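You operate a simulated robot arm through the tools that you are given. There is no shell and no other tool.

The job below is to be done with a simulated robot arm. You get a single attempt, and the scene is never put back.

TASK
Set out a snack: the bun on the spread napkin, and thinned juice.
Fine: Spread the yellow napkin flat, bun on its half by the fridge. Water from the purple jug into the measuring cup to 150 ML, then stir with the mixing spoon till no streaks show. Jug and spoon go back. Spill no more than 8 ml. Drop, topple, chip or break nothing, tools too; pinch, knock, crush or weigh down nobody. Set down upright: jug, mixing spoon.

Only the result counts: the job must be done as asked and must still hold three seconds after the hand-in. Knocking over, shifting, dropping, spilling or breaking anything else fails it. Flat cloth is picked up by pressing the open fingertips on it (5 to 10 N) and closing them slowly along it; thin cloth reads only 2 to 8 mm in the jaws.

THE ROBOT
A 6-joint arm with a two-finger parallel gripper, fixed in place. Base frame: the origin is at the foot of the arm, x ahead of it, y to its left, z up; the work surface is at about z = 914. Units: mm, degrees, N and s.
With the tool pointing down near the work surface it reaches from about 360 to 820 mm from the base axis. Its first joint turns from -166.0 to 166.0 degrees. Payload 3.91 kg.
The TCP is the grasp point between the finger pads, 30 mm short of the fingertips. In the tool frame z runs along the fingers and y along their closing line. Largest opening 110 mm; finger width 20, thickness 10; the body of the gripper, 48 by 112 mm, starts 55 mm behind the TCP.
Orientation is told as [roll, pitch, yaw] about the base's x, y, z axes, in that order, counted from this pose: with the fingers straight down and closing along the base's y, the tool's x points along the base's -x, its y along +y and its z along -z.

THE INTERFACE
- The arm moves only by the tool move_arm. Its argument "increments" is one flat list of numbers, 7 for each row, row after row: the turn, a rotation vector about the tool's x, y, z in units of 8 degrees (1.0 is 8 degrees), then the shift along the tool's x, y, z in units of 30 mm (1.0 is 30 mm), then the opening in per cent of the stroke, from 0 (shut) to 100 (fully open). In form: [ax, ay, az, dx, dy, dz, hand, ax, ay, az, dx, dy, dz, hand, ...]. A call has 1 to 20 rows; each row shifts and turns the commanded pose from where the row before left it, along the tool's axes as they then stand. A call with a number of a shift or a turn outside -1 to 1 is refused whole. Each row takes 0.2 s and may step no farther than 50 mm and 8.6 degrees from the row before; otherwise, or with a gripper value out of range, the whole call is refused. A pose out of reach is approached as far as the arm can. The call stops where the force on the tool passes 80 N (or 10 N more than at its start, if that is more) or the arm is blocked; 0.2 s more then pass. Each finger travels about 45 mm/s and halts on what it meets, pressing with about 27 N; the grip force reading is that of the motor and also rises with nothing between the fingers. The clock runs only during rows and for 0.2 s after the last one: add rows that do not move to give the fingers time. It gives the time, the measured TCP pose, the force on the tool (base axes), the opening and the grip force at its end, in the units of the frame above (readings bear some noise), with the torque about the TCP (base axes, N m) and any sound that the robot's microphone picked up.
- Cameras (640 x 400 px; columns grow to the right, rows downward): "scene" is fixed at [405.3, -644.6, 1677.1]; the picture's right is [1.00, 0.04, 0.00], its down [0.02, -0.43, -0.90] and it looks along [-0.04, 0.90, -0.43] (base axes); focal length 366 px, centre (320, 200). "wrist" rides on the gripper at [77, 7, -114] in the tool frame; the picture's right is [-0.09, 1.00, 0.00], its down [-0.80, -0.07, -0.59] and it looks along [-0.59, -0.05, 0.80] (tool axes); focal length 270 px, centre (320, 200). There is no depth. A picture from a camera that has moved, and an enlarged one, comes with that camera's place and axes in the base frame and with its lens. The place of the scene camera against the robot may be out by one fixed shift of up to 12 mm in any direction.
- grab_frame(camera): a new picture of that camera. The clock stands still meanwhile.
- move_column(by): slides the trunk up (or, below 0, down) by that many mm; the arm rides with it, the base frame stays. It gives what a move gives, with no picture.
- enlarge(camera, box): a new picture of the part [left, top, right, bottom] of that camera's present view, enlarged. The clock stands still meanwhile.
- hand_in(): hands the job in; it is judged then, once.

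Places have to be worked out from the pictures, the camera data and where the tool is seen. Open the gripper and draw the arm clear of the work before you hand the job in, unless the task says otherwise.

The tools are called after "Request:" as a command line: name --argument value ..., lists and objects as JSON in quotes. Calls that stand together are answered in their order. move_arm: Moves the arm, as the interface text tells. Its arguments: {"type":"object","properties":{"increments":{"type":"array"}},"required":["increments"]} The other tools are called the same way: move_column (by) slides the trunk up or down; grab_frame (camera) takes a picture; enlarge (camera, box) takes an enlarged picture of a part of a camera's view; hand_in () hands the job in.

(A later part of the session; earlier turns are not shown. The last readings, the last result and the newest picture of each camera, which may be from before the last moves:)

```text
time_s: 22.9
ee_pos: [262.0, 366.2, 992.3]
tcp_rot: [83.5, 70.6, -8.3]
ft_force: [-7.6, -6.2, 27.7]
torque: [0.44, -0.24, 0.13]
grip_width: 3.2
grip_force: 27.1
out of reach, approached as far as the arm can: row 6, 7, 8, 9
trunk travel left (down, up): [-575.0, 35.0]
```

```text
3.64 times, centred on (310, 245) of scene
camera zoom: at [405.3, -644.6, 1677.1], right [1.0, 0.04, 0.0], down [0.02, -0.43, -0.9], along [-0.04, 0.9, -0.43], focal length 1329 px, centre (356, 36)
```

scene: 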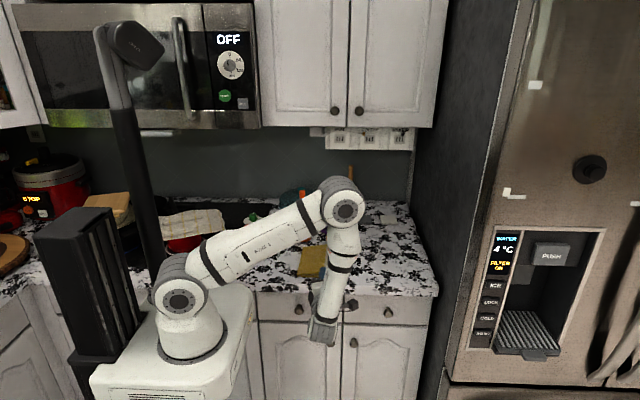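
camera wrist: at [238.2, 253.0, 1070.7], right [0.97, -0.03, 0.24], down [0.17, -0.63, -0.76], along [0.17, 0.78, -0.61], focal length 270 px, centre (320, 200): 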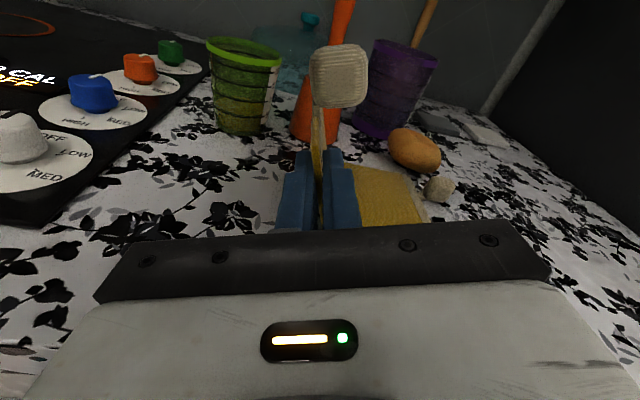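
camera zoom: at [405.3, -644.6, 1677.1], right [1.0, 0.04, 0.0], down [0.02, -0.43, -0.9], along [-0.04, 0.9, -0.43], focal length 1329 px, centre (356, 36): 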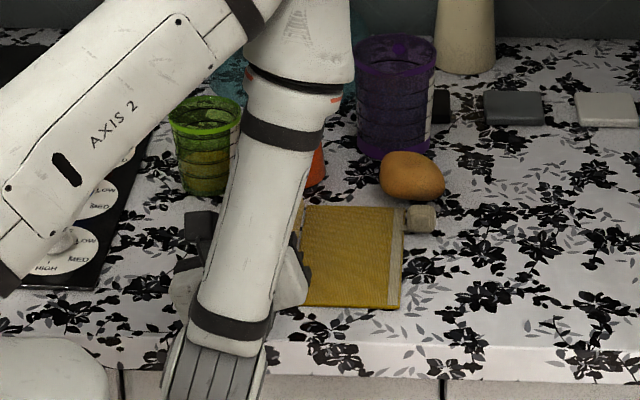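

Rows 6–9 hit the arm's inner reach limit (wrist too close to the base), so the sheet is slightly compressed, but it stands just past vertical and the napkin only slid about (13, 18) mm. I'll loosen the jaws to ~25 mm so the sheet relaxes between the fingers, then look before sliding deeper along it.

Request:
move_arm --increments '[0, 0, 0, 0, 0, 0, 8, 0, 0, 0, 0, 0, 0, 16, 0, 0, 0, 0, 0, 0, 24, 0, 0, 0, 0, 0, 0, 24]'

Request:
enlarge --camera "wrist" --box '[200, 20, 480, 230]'

Request:
enlarge --camera "scene" --box '[230, 190, 390, 300]'

```text
time_s: 23.9
ee_pos: [264.1, 366.4, 990.3]
tcp_rot: [83.0, 71.0, -8.8]
ft_force: [1.3, -0.1, -1.6]
torque: [-0.02, 0.02, 0.0]
grip_width: 26.5
grip_force: 0.0
trunk travel left (down, up): [-575.0, 35.0]
```

```text
1.90 times, centred on (340, 125) of wrist
camera zoom: at [240.4, 254.6, 1069.7], right [0.97, -0.03, 0.24], down [0.17, -0.63, -0.76], along [0.17, 0.77, -0.61], focal length 515 px, centre (282, 343)
```

zoom: 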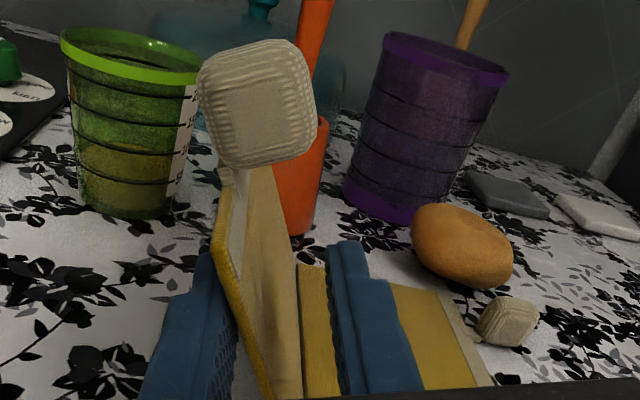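

```text
3.64 times, centred on (310, 245) of scene
camera zoom: at [405.3, -644.6, 1677.1], right [1.0, 0.04, 0.0], down [0.02, -0.43, -0.9], along [-0.04, 0.9, -0.43], focal length 1329 px, centre (356, 36)
```

zoom: 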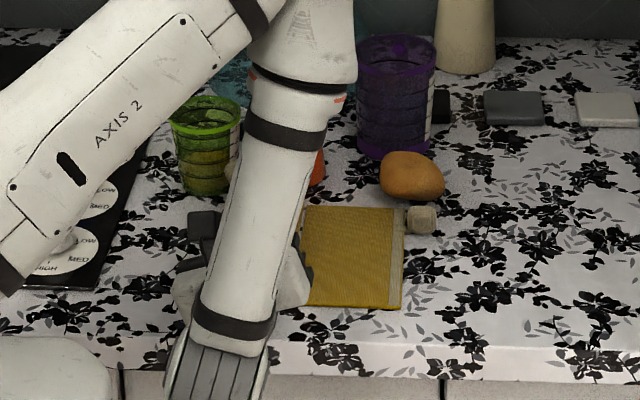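

The relaxed sheet leans toward −x against the outer finger, so it wants to fall the right way. Before laying it down I want more of it in the jaws and to pull the napkin back toward −y, away from the cup; first I slide 60 mm deeper along the sheet.

Request:
move_arm --increments '[0, 0, 0, 0, 0, 0.5, 24, 0, 0, 0, 0, 0, 0.5, 24, 0, 0, 0, 0, 0, 0.5, 24, 0, 0, 0, 0, 0, 0.5, 24]'

Request:
enlarge --camera "wrist" --box '[200, 20, 480, 230]'

Request:
enlarge --camera "scene" --box '[230, 190, 390, 300]'

```text
time_s: 24.9
ee_pos: [264.2, 425.5, 989.5]
tcp_rot: [82.8, 71.0, -9.1]
ft_force: [-0.5, 0.2, -0.3]
torque: [0.0, 0.0, 0.0]
grip_width: 26.5
grip_force: 0.4
trunk travel left (down, up): [-575.0, 35.0]
```

```text
1.90 times, centred on (340, 125) of wrist
camera zoom: at [241.2, 314.1, 1066.9], right [0.97, -0.03, 0.24], down [0.17, -0.63, -0.76], along [0.17, 0.77, -0.61], focal length 515 px, centre (282, 343)
```

zoom: 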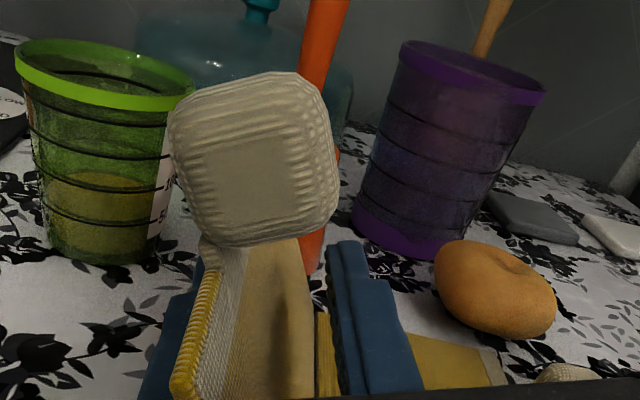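

```text
3.64 times, centred on (310, 245) of scene
camera zoom: at [405.3, -644.6, 1677.1], right [1.0, 0.04, 0.0], down [0.02, -0.43, -0.9], along [-0.04, 0.9, -0.43], focal length 1329 px, centre (356, 36)
```

zoom: 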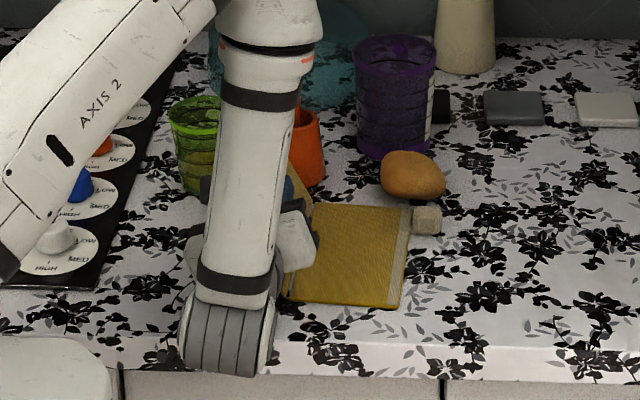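

The sheet sits between the fingers with more length now. I close to re-grip, then pull 24 mm toward −y.

Request:
move_arm --increments '[0, 0, 0, 0, 0, 0, 18, 0, 0, 0, 0, 0, 0, 12, 0, 0, 0, 0, 0, 0, 6, 0, 0, 0, 0, 0, 0, 0, 0, 0, 0, 0, 0, 0, 0, 0, 0, 0, 0, 0, -0.2, 0, 0, 0, 0, 0, 0, -0.2, 0, 0, 0, 0, 0, 0, -0.2, 0, 0, 0, 0, 0, 0, -0.2, 0]'

Request:
enlarge --camera "wrist" --box '[200, 20, 480, 230]'

Request:
enlarge --camera "scene" --box '[230, 190, 390, 300]'

```text
time_s: 26.9
ee_pos: [262.8, 400.5, 989.5]
tcp_rot: [82.9, 70.9, -9.0]
ft_force: [1.0, 1.9, 7.7]
torque: [0.95, -0.25, 0.03]
grip_width: 3.2
grip_force: 26.8
trunk travel left (down, up): [-575.0, 35.0]
```

```text
1.90 times, centred on (340, 125) of wrist
camera zoom: at [240.1, 289.4, 1067.6], right [0.97, -0.03, 0.24], down [0.17, -0.63, -0.76], along [0.17, 0.77, -0.61], focal length 515 px, centre (282, 343)
```

zoom: 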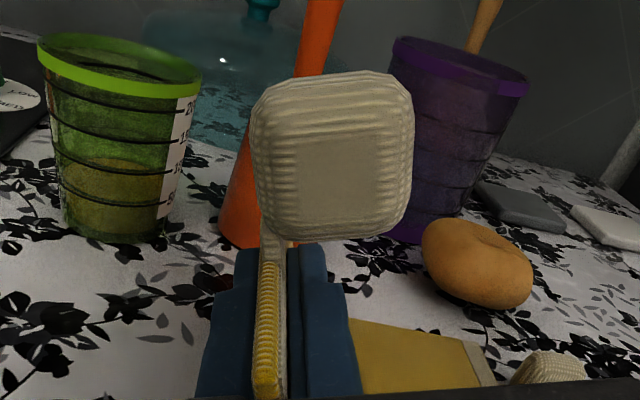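

```text
3.64 times, centred on (310, 245) of scene
camera zoom: at [405.3, -644.6, 1677.1], right [1.0, 0.04, 0.0], down [0.02, -0.43, -0.9], along [-0.04, 0.9, -0.43], focal length 1329 px, centre (356, 36)
```

zoom: 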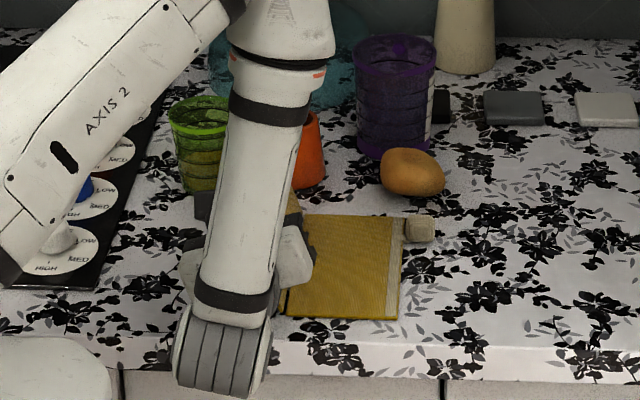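

The napkin came back to about its original y (near edge ≈ 345) and is held at ~110°. I now open the jaws wide so the sheet leans down onto the outer (−x) finger, and check.

Request:
move_arm --increments '[0, 0, 0, 0, 0, 0, 15, 0, 0, 0, 0, 0, 0, 30, 0, 0, 0, 0, 0, 0, 45, 0, 0, 0, 0, 0, 0, 60, 0, 0, 0, 0, 0, 0, 75, 0, 0, 0, 0, 0, 0, 90, 0, 0, 0, 0, 0, 0, 100, 0, 0, 0, 0, 0, 0, 100]'

Request:
grab_frame --camera "wrist"

Request:
enlarge --camera "scene" --box '[230, 190, 390, 300]'

```text
time_s: 28.7
ee_pos: [263.4, 401.0, 989.0]
tcp_rot: [82.7, 70.9, -9.1]
ft_force: [-0.5, 0.0, -0.5]
torque: [0.01, 0.02, -0.01]
grip_width: 110.4
grip_force: 0.1
trunk travel left (down, up): [-575.0, 35.0]
```

```text
taken
camera wrist: at [240.4, 289.7, 1067.4], right [0.97, -0.03, 0.24], down [0.17, -0.63, -0.76], along [0.17, 0.77, -0.61], focal length 270 px, centre (320, 200)
```

wrist: 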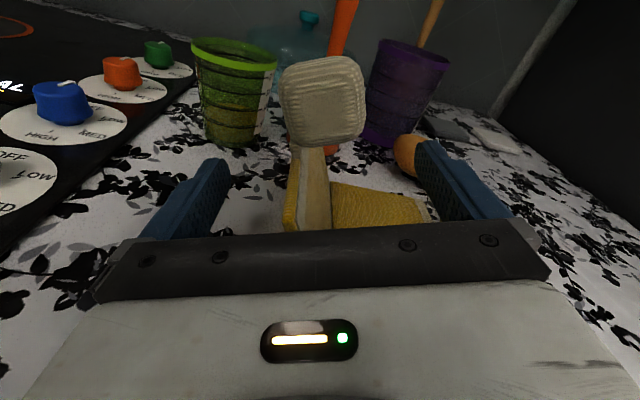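

```text
3.64 times, centred on (310, 245) of scene
camera zoom: at [405.3, -644.6, 1677.1], right [1.0, 0.04, 0.0], down [0.02, -0.43, -0.9], along [-0.04, 0.9, -0.43], focal length 1329 px, centre (356, 36)
```

zoom: 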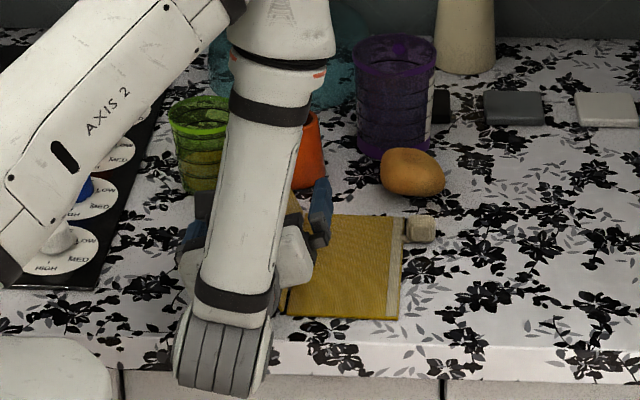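

With the jaws open the sheet keeps standing near 105–110° rather than falling. I wait a second to see whether it is settling.

Request:
move_arm --increments '[0, 0, 0, 0, 0, 0, 100, 0, 0, 0, 0, 0, 0, 100, 0, 0, 0, 0, 0, 0, 100, 0, 0, 0, 0, 0, 0, 100, 0, 0, 0, 0, 0, 0, 100]'

Request:
enlarge --camera "wrist" --box '[200, 20, 480, 230]'

```text
time_s: 29.9
ee_pos: [262.7, 401.2, 989.2]
tcp_rot: [82.9, 71.0, -9.0]
ft_force: [0.2, -0.7, 0.4]
torque: [0.01, 0.01, -0.02]
grip_width: 110.0
grip_force: 0.0
trunk travel left (down, up): [-575.0, 35.0]
```

```text
1.90 times, centred on (340, 125) of wrist
camera zoom: at [240.4, 289.7, 1067.4], right [0.97, -0.03, 0.24], down [0.17, -0.63, -0.76], along [0.17, 0.77, -0.61], focal length 515 px, centre (282, 343)
```

zoom: 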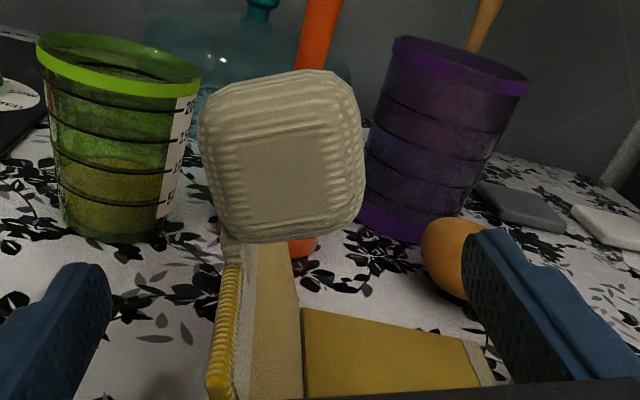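

The sheet stands by itself just past vertical (the fold is stiff), so I'll push it down from the +x side with the tool pointing down. First I withdraw: 10 mm toward −y, then straight up past the tassel.

Request:
move_arm --increments '[0, 0, 0, -0.016, 0.008, -0.332, 100, 0, 0, 0, 0.82, 0.28, -0.035, 100, 0, 0, 0, 0.82, 0.28, -0.035, 100, 0, 0, 0, 0.82, 0.28, -0.035, 100, 0, 0, 0, 0.82, 0.28, -0.035, 100, 0, 0, 0, 0.82, 0.28, -0.035, 100]'

Request:
grab_frame --camera "wrist"

Request:
grab_frame --camera "scene"

```text
time_s: 31.3
ee_pos: [280.2, 407.3, 1116.6]
tcp_rot: [82.9, 71.0, -8.8]
ft_force: [-0.3, -0.8, 0.0]
torque: [0.01, -0.02, 0.02]
grip_width: 109.9
grip_force: 0.1
out of reach, approached as far as the arm can: row 3, 4, 5, 6
trunk travel left (down, up): [-575.0, 35.0]
```

```text
taken
camera wrist: at [257.3, 295.1, 1194.2], right [0.97, -0.03, 0.24], down [0.17, -0.63, -0.76], along [0.17, 0.77, -0.61], focal length 270 px, centre (320, 200)
```

wrist: 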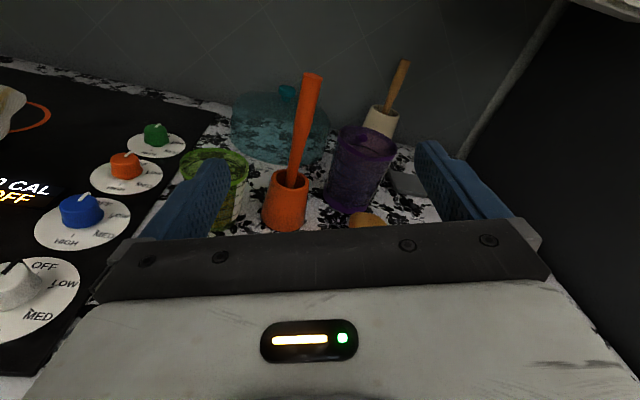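

```text
taken
```

scene: 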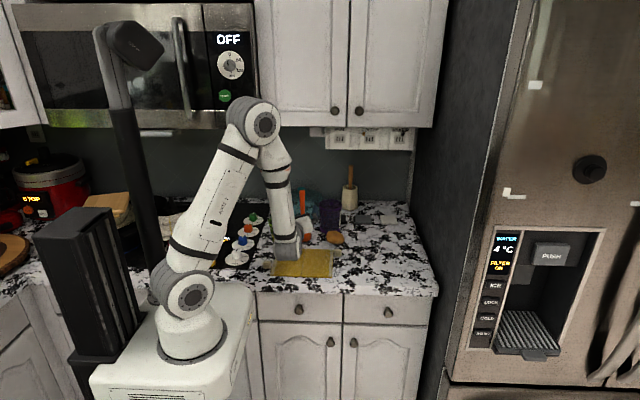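

The hand is clear. The napkin appears wider now in the scene picture; I zoom in.

Request:
enlarge --camera "scene" --box '[230, 215, 370, 300]'

```text
4.57 times, centred on (300, 258) of scene
camera zoom: at [405.3, -644.6, 1677.1], right [1.0, 0.04, 0.0], down [0.02, -0.43, -0.9], along [-0.04, 0.9, -0.43], focal length 1671 px, centre (411, -63)
```

zoom: 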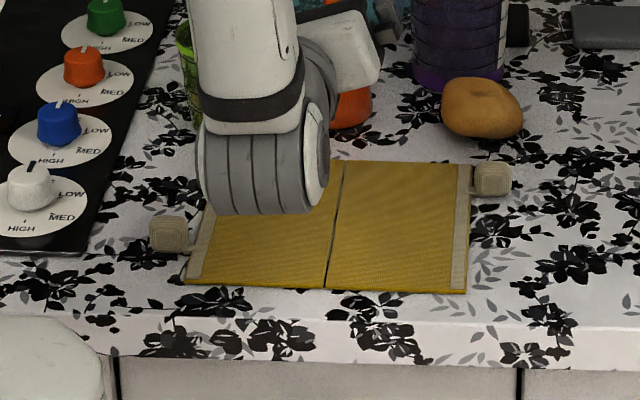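

The sheet has dropped flat by itself: the napkin is now fully spread with its fridge-side half at roughly x 293–397, y 343–513 (robot frame). Now I bring the hand back to tool-down: undo the roll, then tilt.

Request:
move_arm --increments '[0, 0, 0.783, 0, 0, 0.3, 100, 0, 0, 0.783, 0, 0, 0.3, 100, 0, 0, 0.783, 0, 0, 0.3, 100, 0, -0.9375, 0, 0, 0, 0, 100, 0, -0.9375, 0, 0, 0, 0, 100, 0, -0.9375, 0, 0, 0, 0, 100, 0, -0.9375, 0, 0, 0, 0, 100, 0, -0.9375, 0, 0, 0, 0, 100, 0, -0.9375, 0, 0, 0, 0, 100, 0, -0.9375, 0, 0, 0, 0, 100, 0, -0.9375, 0, 0, 0, 0, 100, 0, -0.9375, 0, 0, 0, 0, 100, 0, -0.9375, 0, 0, 0, 0, 100, 0, -0.9375, 0, 0, 0, 0, 100, 0, -0.9375, 0, 0, 0, 0, 100]'

Request:
grab_frame --camera "wrist"

Request:
enlarge --camera "scene" --box '[230, 190, 390, 300]'

```text
time_s: 34.5
ee_pos: [282.2, 434.4, 1112.8]
tcp_rot: [0.2, -2.5, -92.2]
ft_force: [-0.1, 0.2, -0.9]
torque: [0.0, 0.03, -0.02]
grip_width: 110.1
grip_force: 0.1
trunk travel left (down, up): [-575.0, 35.0]
```

```text
taken
camera wrist: at [291.3, 515.0, 1222.3], right [0.99, -0.13, 0.01], down [-0.1, -0.77, 0.63], along [-0.07, -0.62, -0.78], focal length 270 px, centre (320, 200)
```

wrist: 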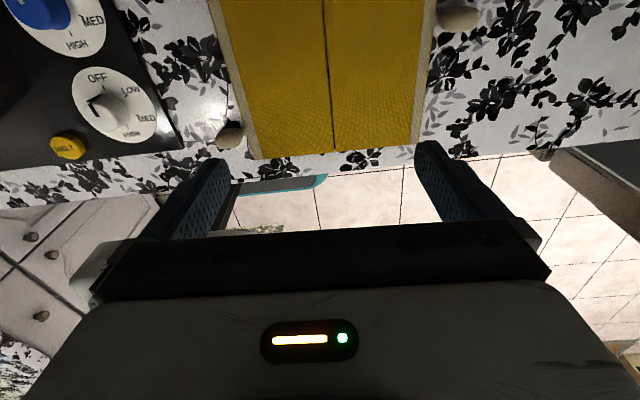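

```text
3.64 times, centred on (310, 245) of scene
camera zoom: at [405.3, -644.6, 1677.1], right [1.0, 0.04, 0.0], down [0.02, -0.43, -0.9], along [-0.04, 0.9, -0.43], focal length 1329 px, centre (356, 36)
```

zoom: 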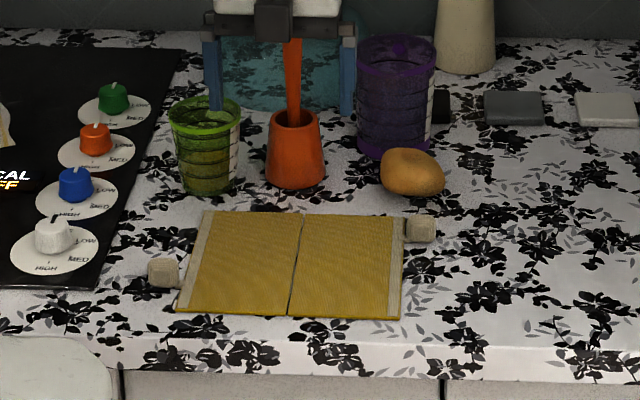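

The napkin is spread flat, fold at x ≈ 290, right half centre ≈ (342, 429). For the bun I want closing along x with the camera on the −y side (yaw +90) to keep the hand clear of the jug, so I turn the hand about 180° here, also undoing the 2.5° tilt.

Request:
move_arm --increments '[0, 0.3, 0, 0, 0, 0, 100, 0, 0, -0.99, 0, 0, 0, 100, 0, 0, -0.99, 0, 0, 0, 100, 0, 0, -0.99, 0, 0, 0, 100, 0, 0, -0.99, 0, 0, 0, 100, 0, 0, -0.99, 0, 0, 0, 100, 0, 0, -0.99, 0, 0, 0, 100, 0, 0, -0.99, 0, 0, 0, 100, 0, 0, -0.99, 0, 0, 0, 100, 0, 0, -0.99, 0, 0, 0, 100, 0, 0, -0.99, 0, 0, 0, 100, 0, 0, -0.99, 0, 0, 0, 100, 0, 0, -0.99, 0, 0, 0, 100]'

Request:
move_arm --increments '[0, 0, -0.99, 0, 0, 0, 100, 0, 0, -0.99, 0, 0, 0, 100, 0, 0, -0.99, 0, 0, 0, 100, 0, 0, -0.99, 0, 0, 0, 100, 0, 0, -0.99, 0, 0, 0, 100, 0, 0, -0.99, 0, 0, 0, 100, 0, 0, -0.99, 0, 0, 0, 100, 0, 0, -0.99, 0, 0, 0, 100, 0, 0, -0.99, 0, 0, 0, 100, 0, 0, -0.99, 0, 0, 0, 100, 0, 0, -0.99, 0, 0, 0, 100]'

Request:
grab_frame --camera "wrist"

```text
time_s: 37.3
ee_pos: [281.9, 434.0, 1113.2]
tcp_rot: [0.0, 0.0, 2.9]
ft_force: [-0.1, 0.5, -0.3]
torque: [0.03, 0.0, 0.0]
grip_width: 110.0
grip_force: 0.0
trunk travel left (down, up): [-575.0, 35.0]
```

```text
time_s: 39.7
ee_pos: [281.4, 432.9, 1112.1]
tcp_rot: [-0.1, 0.0, 90.1]
ft_force: [-0.7, 0.5, -0.2]
torque: [-0.03, 0.02, -0.03]
grip_width: 109.9
grip_force: 0.0
trunk travel left (down, up): [-575.0, 35.0]
```

```text
taken
camera wrist: at [274.7, 355.3, 1226.0], right [-1.0, 0.09, 0.0], down [0.07, 0.8, 0.6], along [0.05, 0.59, -0.8], focal length 270 px, centre (320, 200)
```

wrist: 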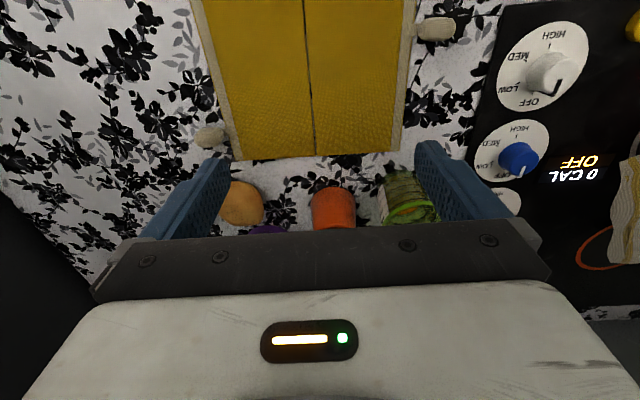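

Yaw +90 is fine; the bun measures about 64 mm wide at (401, 565). I go low-ish (z 1000) to just in front of it and then over it, staying under the wall cabinet.

Request:
move_arm --increments '[0, 0, 0, -0.372, -0.667, 0.622, 100, 0, 0, 0, -0.372, -0.667, 0.622, 100, 0, 0, 0, -0.372, -0.667, 0.622, 100, 0, 0, 0, -0.372, -0.667, 0.622, 100, 0, 0, 0, -0.372, -0.667, 0.622, 100, 0, 0, 0, -0.372, -0.667, 0.622, 100]'

Request:
grab_frame --camera "wrist"

Request:
grab_frame --camera "scene"

```text
time_s: 41.1
ee_pos: [402.8, 501.5, 1000.1]
tcp_rot: [-0.1, 0.0, 89.9]
ft_force: [0.0, -0.5, 0.3]
torque: [0.05, 0.03, 0.0]
grip_width: 109.9
grip_force: 0.0
trunk travel left (down, up): [-575.0, 35.0]
```

```text
taken
camera wrist: at [395.7, 423.7, 1113.5], right [-1.0, 0.09, 0.0], down [0.07, 0.8, 0.59], along [0.05, 0.59, -0.8], focal length 270 px, centre (320, 200)
```

wrist: 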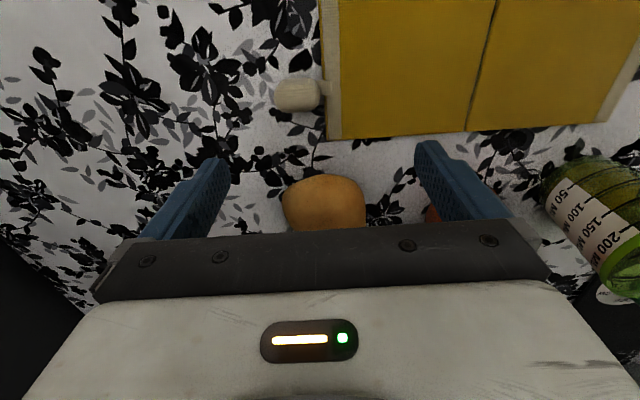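

```text
taken
```

scene: 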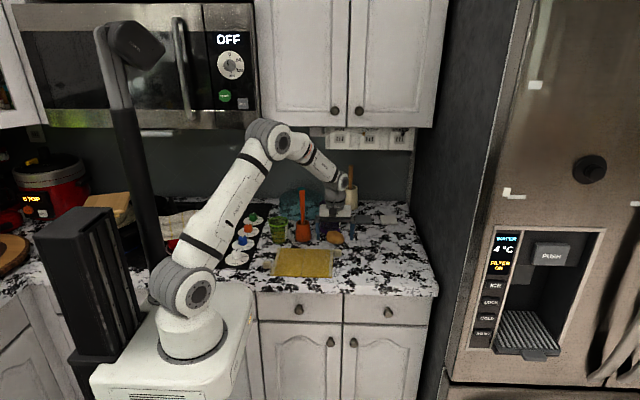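

Bun centre ≈ (403, 563), width ≈ 69 mm. I move over it and descend to TCP z ≈ 948 with the fingers straddling it in x.

Request:
move_arm --increments '[0, 0, 0, -0.69, 0, 0, 100, 0, 0, 0, -0.69, 0, 0, 100, 0, 0, 0, -0.69, 0, 0, 100, 0, 0, 0, 0, 0, 0.57, 100, 0, 0, 0, 0, 0, 0.57, 100, 0, 0, 0, 0, 0, 0.57, 100]'

Request:
grab_frame --camera "wrist"

Request:
enlarge --camera "scene" --box '[290, 180, 390, 260]'

```text
time_s: 42.5
ee_pos: [401.9, 561.7, 949.4]
tcp_rot: [-0.1, 0.0, 89.9]
ft_force: [0.0, -0.4, -1.0]
torque: [-0.01, 0.01, 0.02]
grip_width: 109.8
grip_force: 0.1
trunk travel left (down, up): [-575.0, 35.0]
```

```text
taken
camera wrist: at [395.0, 484.6, 1062.5], right [-1.0, 0.09, 0.0], down [0.07, 0.8, 0.59], along [0.05, 0.59, -0.8], focal length 270 px, centre (320, 200)
```

wrist: 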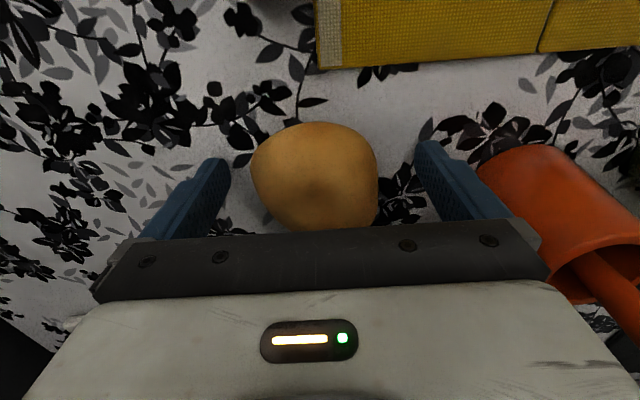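

```text
5.00 times, centred on (340, 220) of scene
camera zoom: at [405.3, -644.6, 1677.1], right [1.0, 0.04, 0.0], down [0.02, -0.43, -0.9], along [-0.04, 0.9, -0.43], focal length 1828 px, centre (220, 100)
```

zoom: 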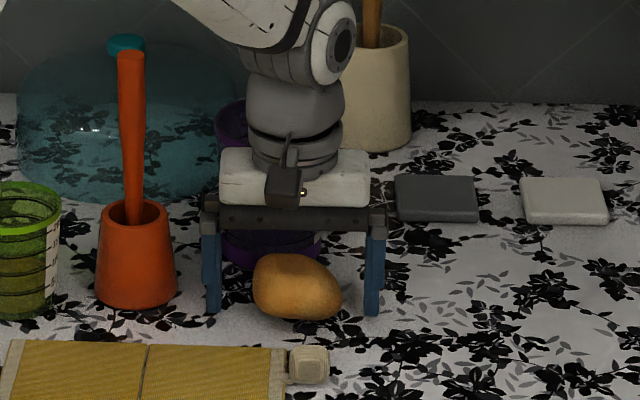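

Bun is centred between the fingers with nothing else in the way. Closing gently.

Request:
move_arm --increments '[0, 0, 0, 0, 0, 0, 85, 0, 0, 0, 0, 0, 0, 72, 0, 0, 0, 0, 0, 0, 65, 0, 0, 0, 0, 0, 0, 60, 0, 0, 0, 0, 0, 0, 56, 0, 0, 0, 0, 0, 0, 52, 0, 0, 0, 0, 0, 0, 50]'

Request:
enlarge --camera "wrist" --box '[180, 80, 500, 280]'

```text
time_s: 44.1
ee_pos: [402.2, 562.0, 950.2]
tcp_rot: [-0.1, 0.0, 89.8]
ft_force: [-0.2, -0.2, -0.1]
torque: [-0.02, -0.02, -0.02]
grip_width: 68.6
grip_force: 27.2
trunk travel left (down, up): [-575.0, 35.0]
```

```text
2.00 times, centred on (340, 180) of wrist
camera zoom: at [394.9, 484.5, 1063.0], right [-1.0, 0.09, 0.0], down [0.07, 0.8, 0.6], along [0.05, 0.59, -0.8], focal length 541 px, centre (280, 240)
```

zoom: 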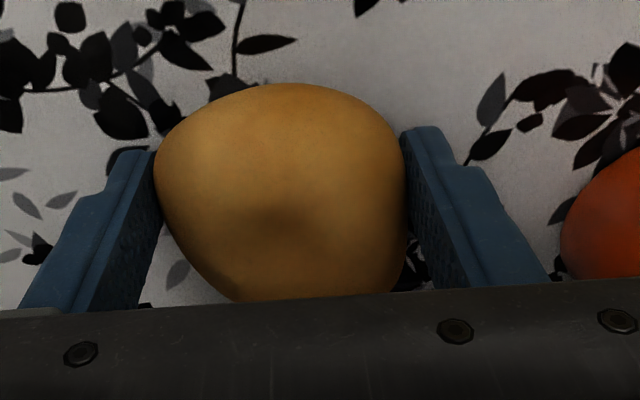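

Gripped at 68.6 mm. I lift 60 mm and confirm it comes along.

Request:
move_arm --increments '[0, 0, 0, 0, 0, -0.33, 50, 0, 0, 0, 0, 0, -0.6, 50, 0, 0, 0, 0, 0, -0.6, 50, 0, 0, 0, 0, 0, -0.47, 50]'

Request:
enlarge --camera "scene" --box '[290, 180, 390, 260]'

```text
time_s: 45.1
ee_pos: [402.3, 562.5, 1009.9]
tcp_rot: [-0.1, -0.1, 89.9]
ft_force: [0.1, -0.7, -0.1]
torque: [0.01, 0.01, 0.01]
grip_width: 68.9
grip_force: 26.8
trunk travel left (down, up): [-575.0, 35.0]
```

```text
5.00 times, centred on (340, 220) of scene
camera zoom: at [405.3, -644.6, 1677.1], right [1.0, 0.04, 0.0], down [0.02, -0.43, -0.9], along [-0.04, 0.9, -0.43], focal length 1828 px, centre (220, 100)
```

zoom: 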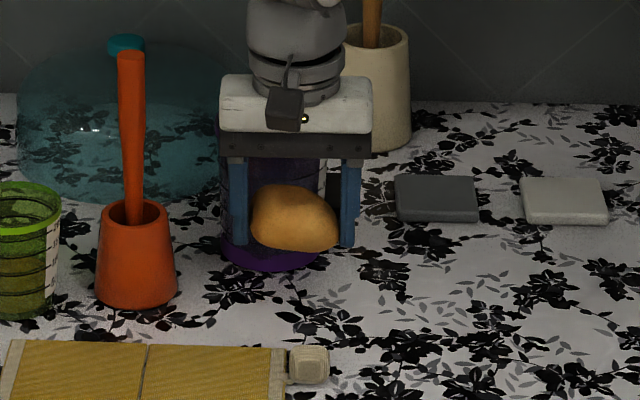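

The bun is held securely. I carry it to the centre of the fridge-side half (342, 427) and lower to just above the napkin.

Request:
move_arm --increments '[0, 0, 0, 0.9, 0.4, 0, 50, 0, 0, 0, 0.9, 0.4, 0, 50, 0, 0, 0, 0.9, 0.4, 0, 50, 0, 0, 0, 0.9, 0.4, 0, 50, 0, 0, 0, 0.9, 0.4, 0, 50, 0, 0, 0, 0, 0, 0.55, 50, 0, 0, 0, 0, 0, 0.55, 50, 0, 0, 0, 0, 0, 0.55, 50]'

Request:
enlarge --camera "scene" --box '[250, 220, 380, 290]'

Request:
grab_frame --camera "wrist"

```text
time_s: 46.9
ee_pos: [342.2, 428.9, 960.6]
tcp_rot: [0.0, 0.0, 89.9]
ft_force: [-0.1, -0.2, -1.1]
torque: [-0.02, 0.0, -0.01]
grip_width: 69.0
grip_force: 27.0
trunk travel left (down, up): [-575.0, 35.0]
```

```text
4.92 times, centred on (315, 255) of scene
camera zoom: at [405.3, -644.6, 1677.1], right [1.0, 0.04, 0.0], down [0.02, -0.43, -0.9], along [-0.04, 0.9, -0.43], focal length 1800 px, centre (345, -71)
```

zoom: 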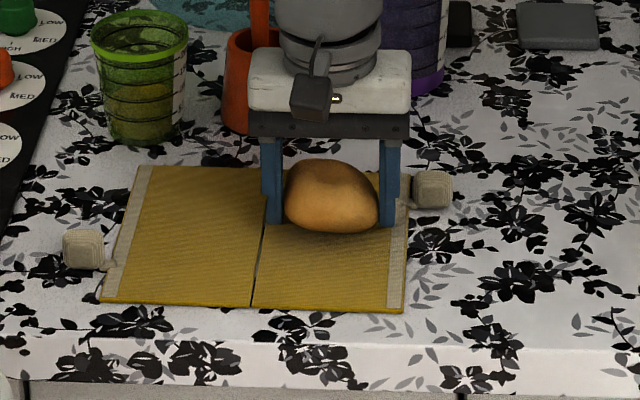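

```text
taken
camera wrist: at [335.0, 350.9, 1072.7], right [-1.0, 0.09, 0.0], down [0.07, 0.8, 0.6], along [0.05, 0.59, -0.8], focal length 270 px, centre (320, 200)
```

wrist: 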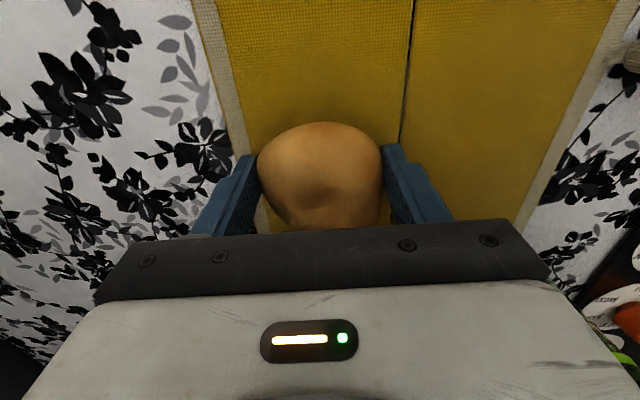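

Bun is over the middle of the right half. Lowering in small steps until contact shows.

Request:
move_arm --increments '[0, 0, 0, 0, 0, 0.1, 50, 0, 0, 0, 0, 0, 0.06, 50, 0, 0, 0, 0, 0, 0, 50]'

```text
time_s: 47.7
ee_pos: [341.6, 429.3, 954.4]
tcp_rot: [0.0, 0.0, 89.9]
ft_force: [0.4, -0.6, -0.5]
torque: [0.0, 0.03, 0.0]
grip_width: 69.0
grip_force: 27.0
trunk travel left (down, up): [-575.0, 35.0]
```

No contact yet; two more 1.5 mm steps.

Request:
move_arm --increments '[0, 0, 0, 0, 0, 0.05, 50, 0, 0, 0, 0, 0, 0.03, 50, 0, 0, 0, 0, 0, 0, 50]'

```text
time_s: 48.5
ee_pos: [341.7, 427.9, 954.3]
tcp_rot: [-0.2, -0.3, 89.9]
ft_force: [1.4, 0.2, 14.0]
torque: [-0.03, 0.09, 0.0]
grip_width: 68.7
grip_force: 27.1
trunk travel left (down, up): [-575.0, 35.0]
```

Contact at 14 N: the bun is on the napkin. I ease off 1 mm and open slowly.

Request:
move_arm --increments '[0, 0, 0, 0, 0, -0.035, 50, 0, 0, 0, 0, 0, 0, 66, 0, 0, 0, 0, 0, 0, 72, 0, 0, 0, 0, 0, 0, 80, 0, 0, 0, 0, 0, 0, 85, 0, 0, 0, 0, 0, 0, 85]'

Request:
enlarge --camera "scene" --box '[250, 220, 380, 290]'

```text
time_s: 49.9
ee_pos: [342.5, 429.2, 952.7]
tcp_rot: [-0.1, 0.0, 89.9]
ft_force: [0.8, -0.1, -0.8]
torque: [-0.01, 0.04, -0.01]
grip_width: 93.8
grip_force: 0.1
trunk travel left (down, up): [-575.0, 35.0]
```

```text
4.92 times, centred on (315, 255) of scene
camera zoom: at [405.3, -644.6, 1677.1], right [1.0, 0.04, 0.0], down [0.02, -0.43, -0.9], along [-0.04, 0.9, -0.43], focal length 1800 px, centre (345, -71)
```

zoom: 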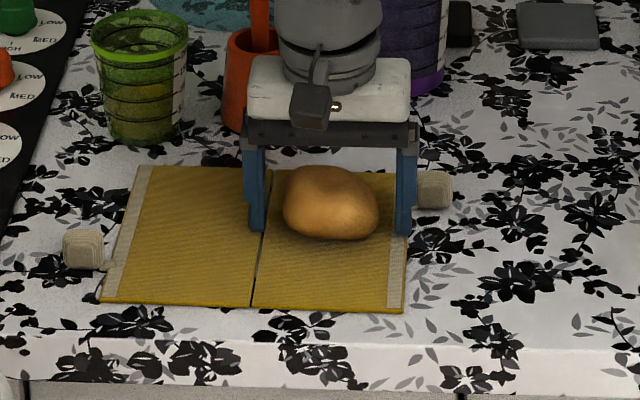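

The bun rests on the napkin's right half. I raise the hand straight up.

Request:
move_arm --increments '[0, 0, 0, 0, 0, -0.3, 85, 0, 0, 0, 0, 0, -0.7, 85, 0, 0, 0, 0, 0, -0.9, 85, 0, 0, 0, 0, 0, -0.9, 90, 0, 0, 0, 0, 0, -0.9, 100]'

Request:
grab_frame --camera "wrist"

Request:
enlarge --camera "scene" --box '[240, 180, 400, 290]'

```text
time_s: 51.1
ee_pos: [341.8, 426.0, 1064.6]
tcp_rot: [-0.1, 0.1, 90.0]
ft_force: [0.4, -0.9, 0.3]
torque: [-0.03, 0.0, -0.01]
grip_width: 109.9
grip_force: 0.1
trunk travel left (down, up): [-575.0, 35.0]
```

```text
taken
camera wrist: at [334.2, 348.6, 1177.1], right [-1.0, 0.09, 0.0], down [0.07, 0.8, 0.59], along [0.05, 0.59, -0.8], focal length 270 px, centre (320, 200)
```

wrist: 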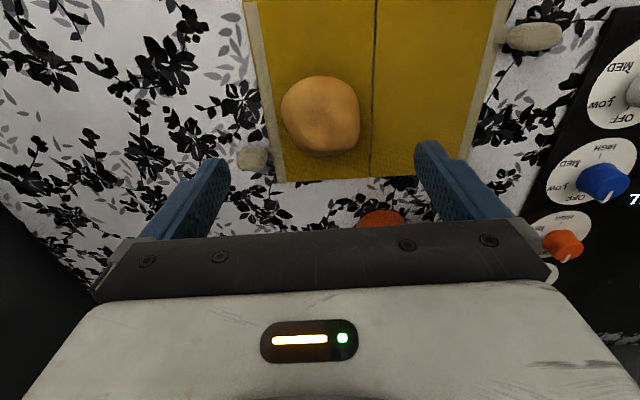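

```text
3.64 times, centred on (320, 235) of scene
camera zoom: at [405.3, -644.6, 1677.1], right [1.0, 0.04, 0.0], down [0.02, -0.43, -0.9], along [-0.04, 0.9, -0.43], focal length 1329 px, centre (320, 73)
```

zoom: 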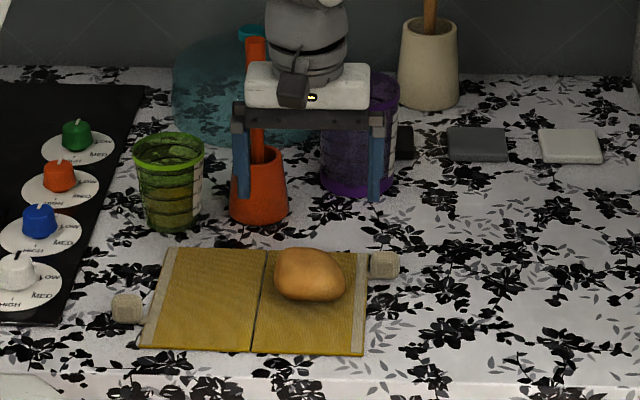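

The bun sits wholly on the fridge-side half. Next is the jug: spout toward −y (about 6° toward −x), handle toward +y, so I need closing along x with the camera on the handle side (yaw ≈ −95). I turn the hand back here in the open.

Request:
move_arm --increments '[0, 0, 0.963, 0, 0, 0, 100, 0, 0, 0.963, 0, 0, 0, 100, 0, 0, 0.963, 0, 0, 0, 100, 0, 0, 0.963, 0, 0, 0, 100, 0, 0, 0.963, 0, 0, 0, 100, 0, 0, 0.963, 0, 0, 0, 100, 0, 0, 0.963, 0, 0, 0, 100, 0, 0, 0.963, 0, 0, 0, 100, 0, 0, 0.963, 0, 0, 0, 100, 0, 0, 0.963, 0, 0, 0, 100, 0, 0, 0.963, 0, 0, 0, 100, 0, 0, 0.963, 0, 0, 0, 100]'

Request:
enlarge --camera "wrist" --box '[320, 60, 520, 240]'

Request:
grab_frame --camera "wrist"

```text
time_s: 53.7
ee_pos: [340.7, 428.5, 1065.1]
tcp_rot: [0.1, -0.1, -2.7]
ft_force: [-0.1, 0.7, 0.7]
torque: [-0.03, 0.01, 0.01]
grip_width: 110.0
grip_force: 0.1
trunk travel left (down, up): [-575.0, 35.0]
```

```text
2.22 times, centred on (420, 150) of wrist
camera zoom: at [264.6, 437.2, 1177.7], right [0.13, 0.99, 0.0], down [0.8, -0.11, 0.6], along [0.59, -0.08, -0.8], focal length 601 px, centre (98, 311)
```

zoom: 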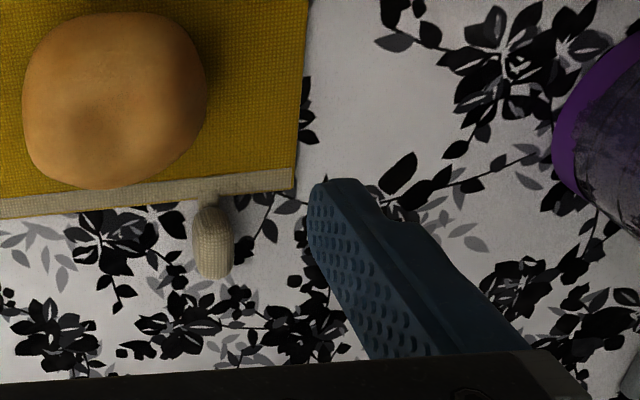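

```text
taken
camera wrist: at [264.6, 437.2, 1177.7], right [0.13, 0.99, 0.0], down [0.8, -0.11, 0.6], along [0.59, -0.08, -0.8], focal length 270 px, centre (320, 200)
```

wrist: 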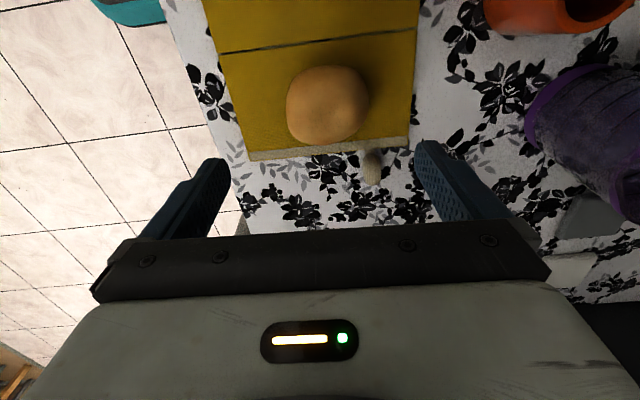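

Bun position confirmed fully on the half. I finish the turn to yaw ≈ −95.

Request:
move_arm --increments '[0, 0, 0.961, 0, 0, 0, 100, 0, 0, 0.961, 0, 0, 0, 100, 0, 0, 0.961, 0, 0, 0, 100, 0, 0, 0.961, 0, 0, 0, 100, 0, 0, 0.961, 0, 0, 0, 100, 0, 0, 0.961, 0, 0, 0, 100, 0, 0, 0.961, 0, 0, 0, 100, 0, 0, 0.961, 0, 0, 0, 100, 0, 0, 0.961, 0, 0, 0, 100, 0, 0, 0.961, 0, 0, 0, 100, 0, 0, 0.961, 0, 0, 0, 100, 0, 0, 0.961, 0, 0, 0, 100]'

Request:
enlarge --camera "scene" --box '[300, 180, 390, 240]'

```text
time_s: 56.3
ee_pos: [340.5, 428.2, 1064.6]
tcp_rot: [0.1, 0.1, -94.9]
ft_force: [0.6, -0.2, -0.3]
torque: [-0.02, 0.0, -0.02]
grip_width: 110.1
grip_force: 0.0
trunk travel left (down, up): [-575.0, 35.0]
```

```text
6.67 times, centred on (345, 210) of scene
camera zoom: at [405.3, -644.6, 1677.1], right [1.0, 0.04, 0.0], down [0.02, -0.43, -0.9], along [-0.04, 0.9, -0.43], focal length 2437 px, centre (153, 133)
```

zoom: 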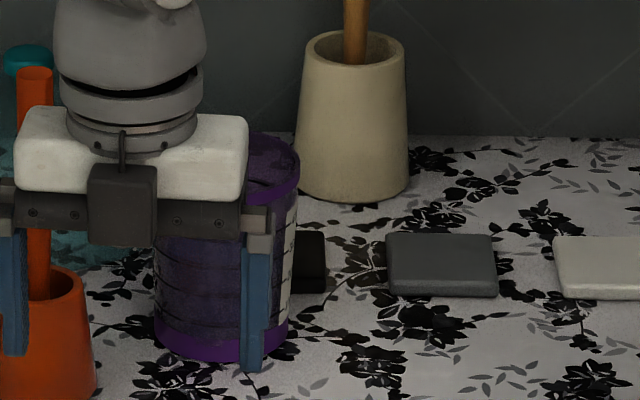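

Calibrating with the visible finger, the scene camera reads about 11 mm too far in +x. I now bring the open hand above the jug (TCP z ≈ 1080, tips above its rim) and check alignment in both views before descending.

Request:
move_arm --increments '[0, 0, 0, 0.892, 0.087, -0.25, 100, 0, 0, 0, 0.892, 0.087, -0.25, 100, 0, 0, 0, 0.892, 0.087, 0, 100, 0, 0, 0, 0.892, 0.087, 0, 100, 0, 0, 0, 0.892, 0.087, 0, 100, 0, 0, 0, 0.892, 0.087, 0, 100, 0, 0, 0, 0.892, 0.087, 0, 100]'

Request:
grab_frame --camera "wrist"

Request:
enlarge --camera "scene" --box '[290, 160, 390, 240]'

```text
time_s: 57.9
ee_pos: [376.9, 614.3, 1079.4]
tcp_rot: [0.1, 0.0, -94.8]
ft_force: [0.0, 0.1, 0.4]
torque: [-0.04, 0.01, -0.02]
grip_width: 109.8
grip_force: 0.2
trunk travel left (down, up): [-575.0, 35.0]
```

```text
taken
camera wrist: at [390.0, 689.4, 1193.4], right [0.99, -0.17, 0.0], down [-0.14, -0.79, 0.59], along [-0.1, -0.59, -0.8], focal length 270 px, centre (320, 200)
```

wrist: 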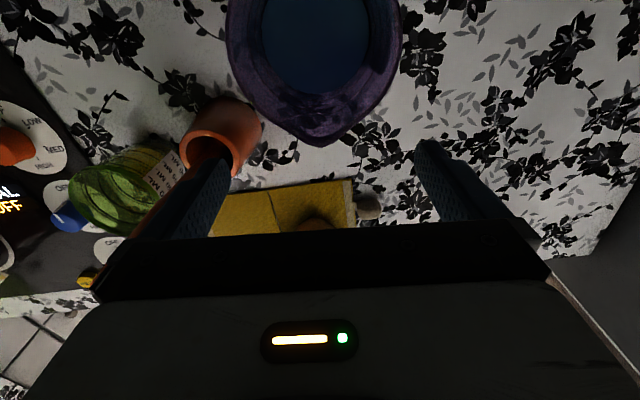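

```text
5.00 times, centred on (340, 200) of scene
camera zoom: at [405.3, -644.6, 1677.1], right [1.0, 0.04, 0.0], down [0.02, -0.43, -0.9], along [-0.04, 0.9, -0.43], focal length 1828 px, centre (220, 200)
```

zoom: 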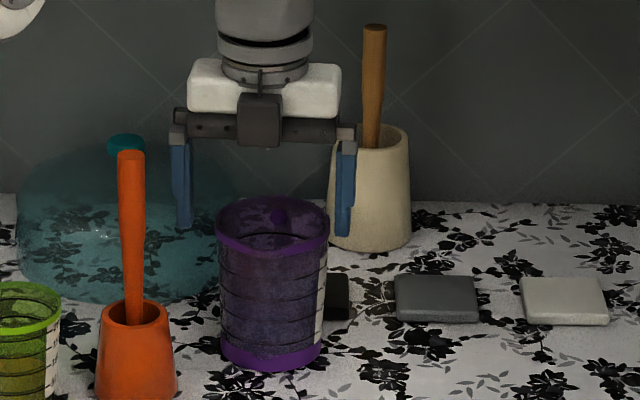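

The spout points straight down-image (≈5° toward −x), so yaw −95 fits; I compute the jug axis at (383, 666), rim diameter ≈ 95 mm. I centre over it and lower the tips to just above the rim.

Request:
move_arm --increments '[0, 0, 0, 0.867, 0.028, 0, 100, 0, 0, 0, 0.867, 0.028, 0, 100, 0, 0, 0, 0, 0, 0.3, 100]'

Request:
grab_frame --camera "wrist"

Request:
enlarge --camera "scene" --box '[290, 160, 390, 240]'

```text
time_s: 58.9
ee_pos: [379.2, 632.8, 1081.5]
tcp_rot: [0.0, -0.1, -95.4]
ft_force: [0.1, 0.3, 0.7]
torque: [-0.04, 0.01, 0.01]
grip_width: 110.0
grip_force: 0.2
trunk travel left (down, up): [-575.0, 35.0]
stopped in row 3: the arm was blocked; the commanded pose is now the measured one
```

```text
taken
camera wrist: at [393.0, 708.3, 1194.6], right [0.98, -0.18, 0.0], down [-0.15, -0.79, 0.6], along [-0.11, -0.59, -0.8], focal length 270 px, centre (320, 200)
```

wrist: 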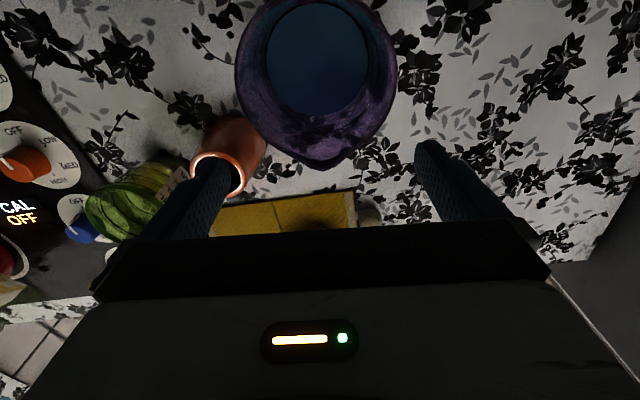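

```text
5.00 times, centred on (340, 200) of scene
camera zoom: at [405.3, -644.6, 1677.1], right [1.0, 0.04, 0.0], down [0.02, -0.43, -0.9], along [-0.04, 0.9, -0.43], focal length 1828 px, centre (220, 200)
```

zoom: 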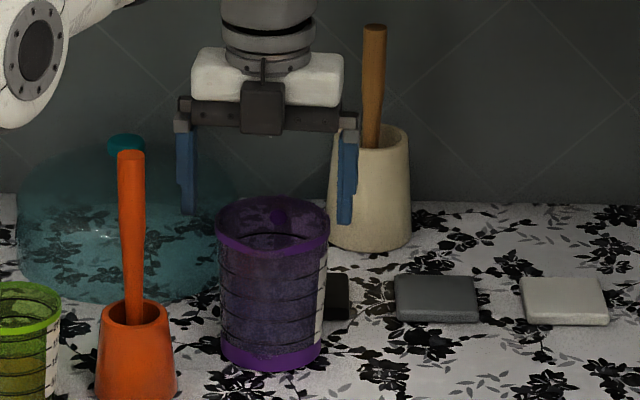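

The arm reports being blocked at y ≈ 633 with no tool force, so a link is probably against the cabinet. I look at the whole scene.

Request:
grab_frame --camera "scene"

Request:
enlarge --camera "scene" --box '[200, 60, 440, 210]'

```text
taken
```

scene: 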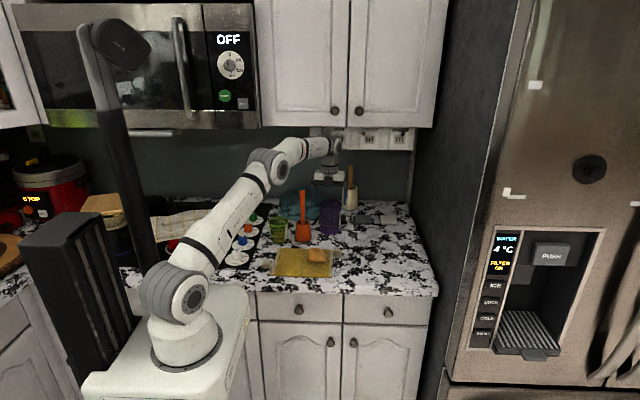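

```text
2.67 times, centred on (320, 135) of scene
camera zoom: at [405.3, -644.6, 1677.1], right [1.0, 0.04, 0.0], down [0.02, -0.43, -0.9], along [-0.04, 0.9, -0.43], focal length 975 px, centre (320, 373)
```

zoom: 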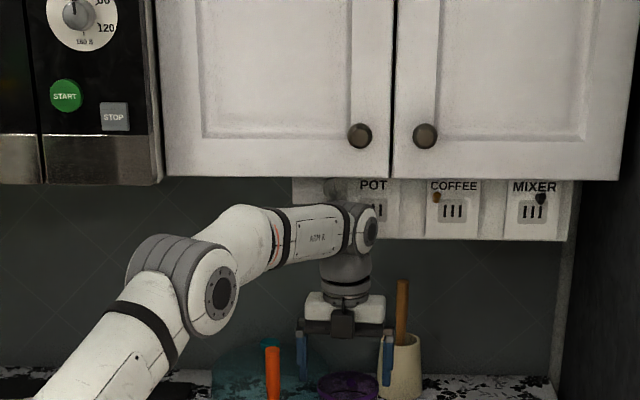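

The wrist is hitting the outlet box/cabinet at this height, so I'll approach the jug low instead: back off 75 mm, descend to TCP z ≈ 988 in front of it, then slide in with the fingers straddling it.

Request:
move_arm --increments '[0, 0, 0, -0.835, 0.02, 0, 100, 0, 0, 0, -0.835, 0, 0, 100, 0, 0, 0, -0.835, 0, 0, 100, 0, 0, 0, 0, 0, 0.775, 100, 0, 0, 0, 0, 0, 0.775, 100, 0, 0, 0, 0, 0, 0.775, 100, 0, 0, 0, 0, 0, 0.75, 100]'

Request:
grab_frame --camera "wrist"

Request:
enlarge --camera "scene" --box '[270, 150, 410, 250]'

```text
time_s: 60.5
ee_pos: [377.9, 580.7, 972.3]
tcp_rot: [-0.3, -1.0, -95.2]
ft_force: [1.0, 0.7, -0.2]
torque: [-0.02, 0.03, -0.01]
grip_width: 109.9
grip_force: 0.0
trunk travel left (down, up): [-575.0, 35.0]
```

```text
taken
camera wrist: at [391.4, 657.3, 1084.5], right [0.98, -0.18, 0.0], down [-0.14, -0.78, 0.61], along [-0.11, -0.6, -0.79], focal length 270 px, centre (320, 200)
```

wrist: 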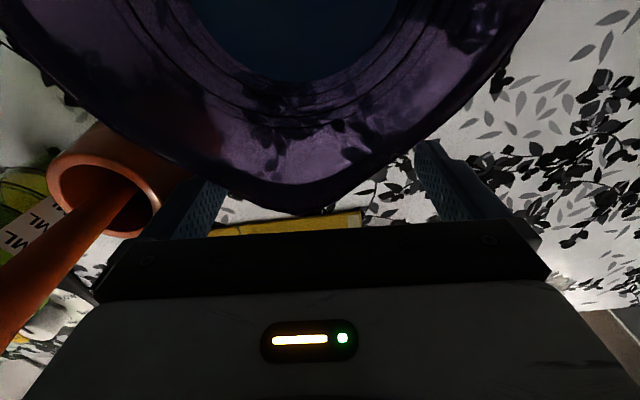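

```text
4.00 times, centred on (340, 200) of scene
camera zoom: at [405.3, -644.6, 1677.1], right [1.0, 0.04, 0.0], down [0.02, -0.43, -0.9], along [-0.04, 0.9, -0.43], focal length 1462 px, centre (240, 200)
```

zoom: 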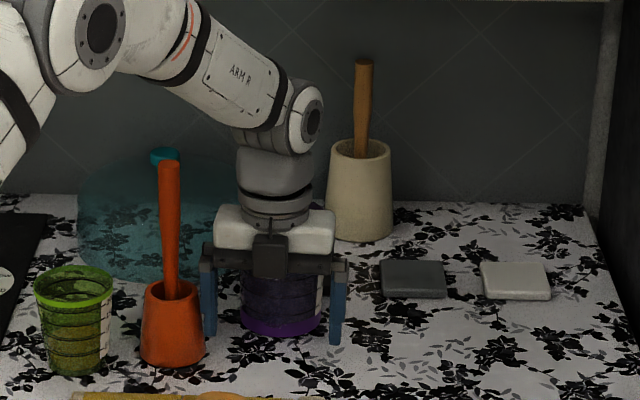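

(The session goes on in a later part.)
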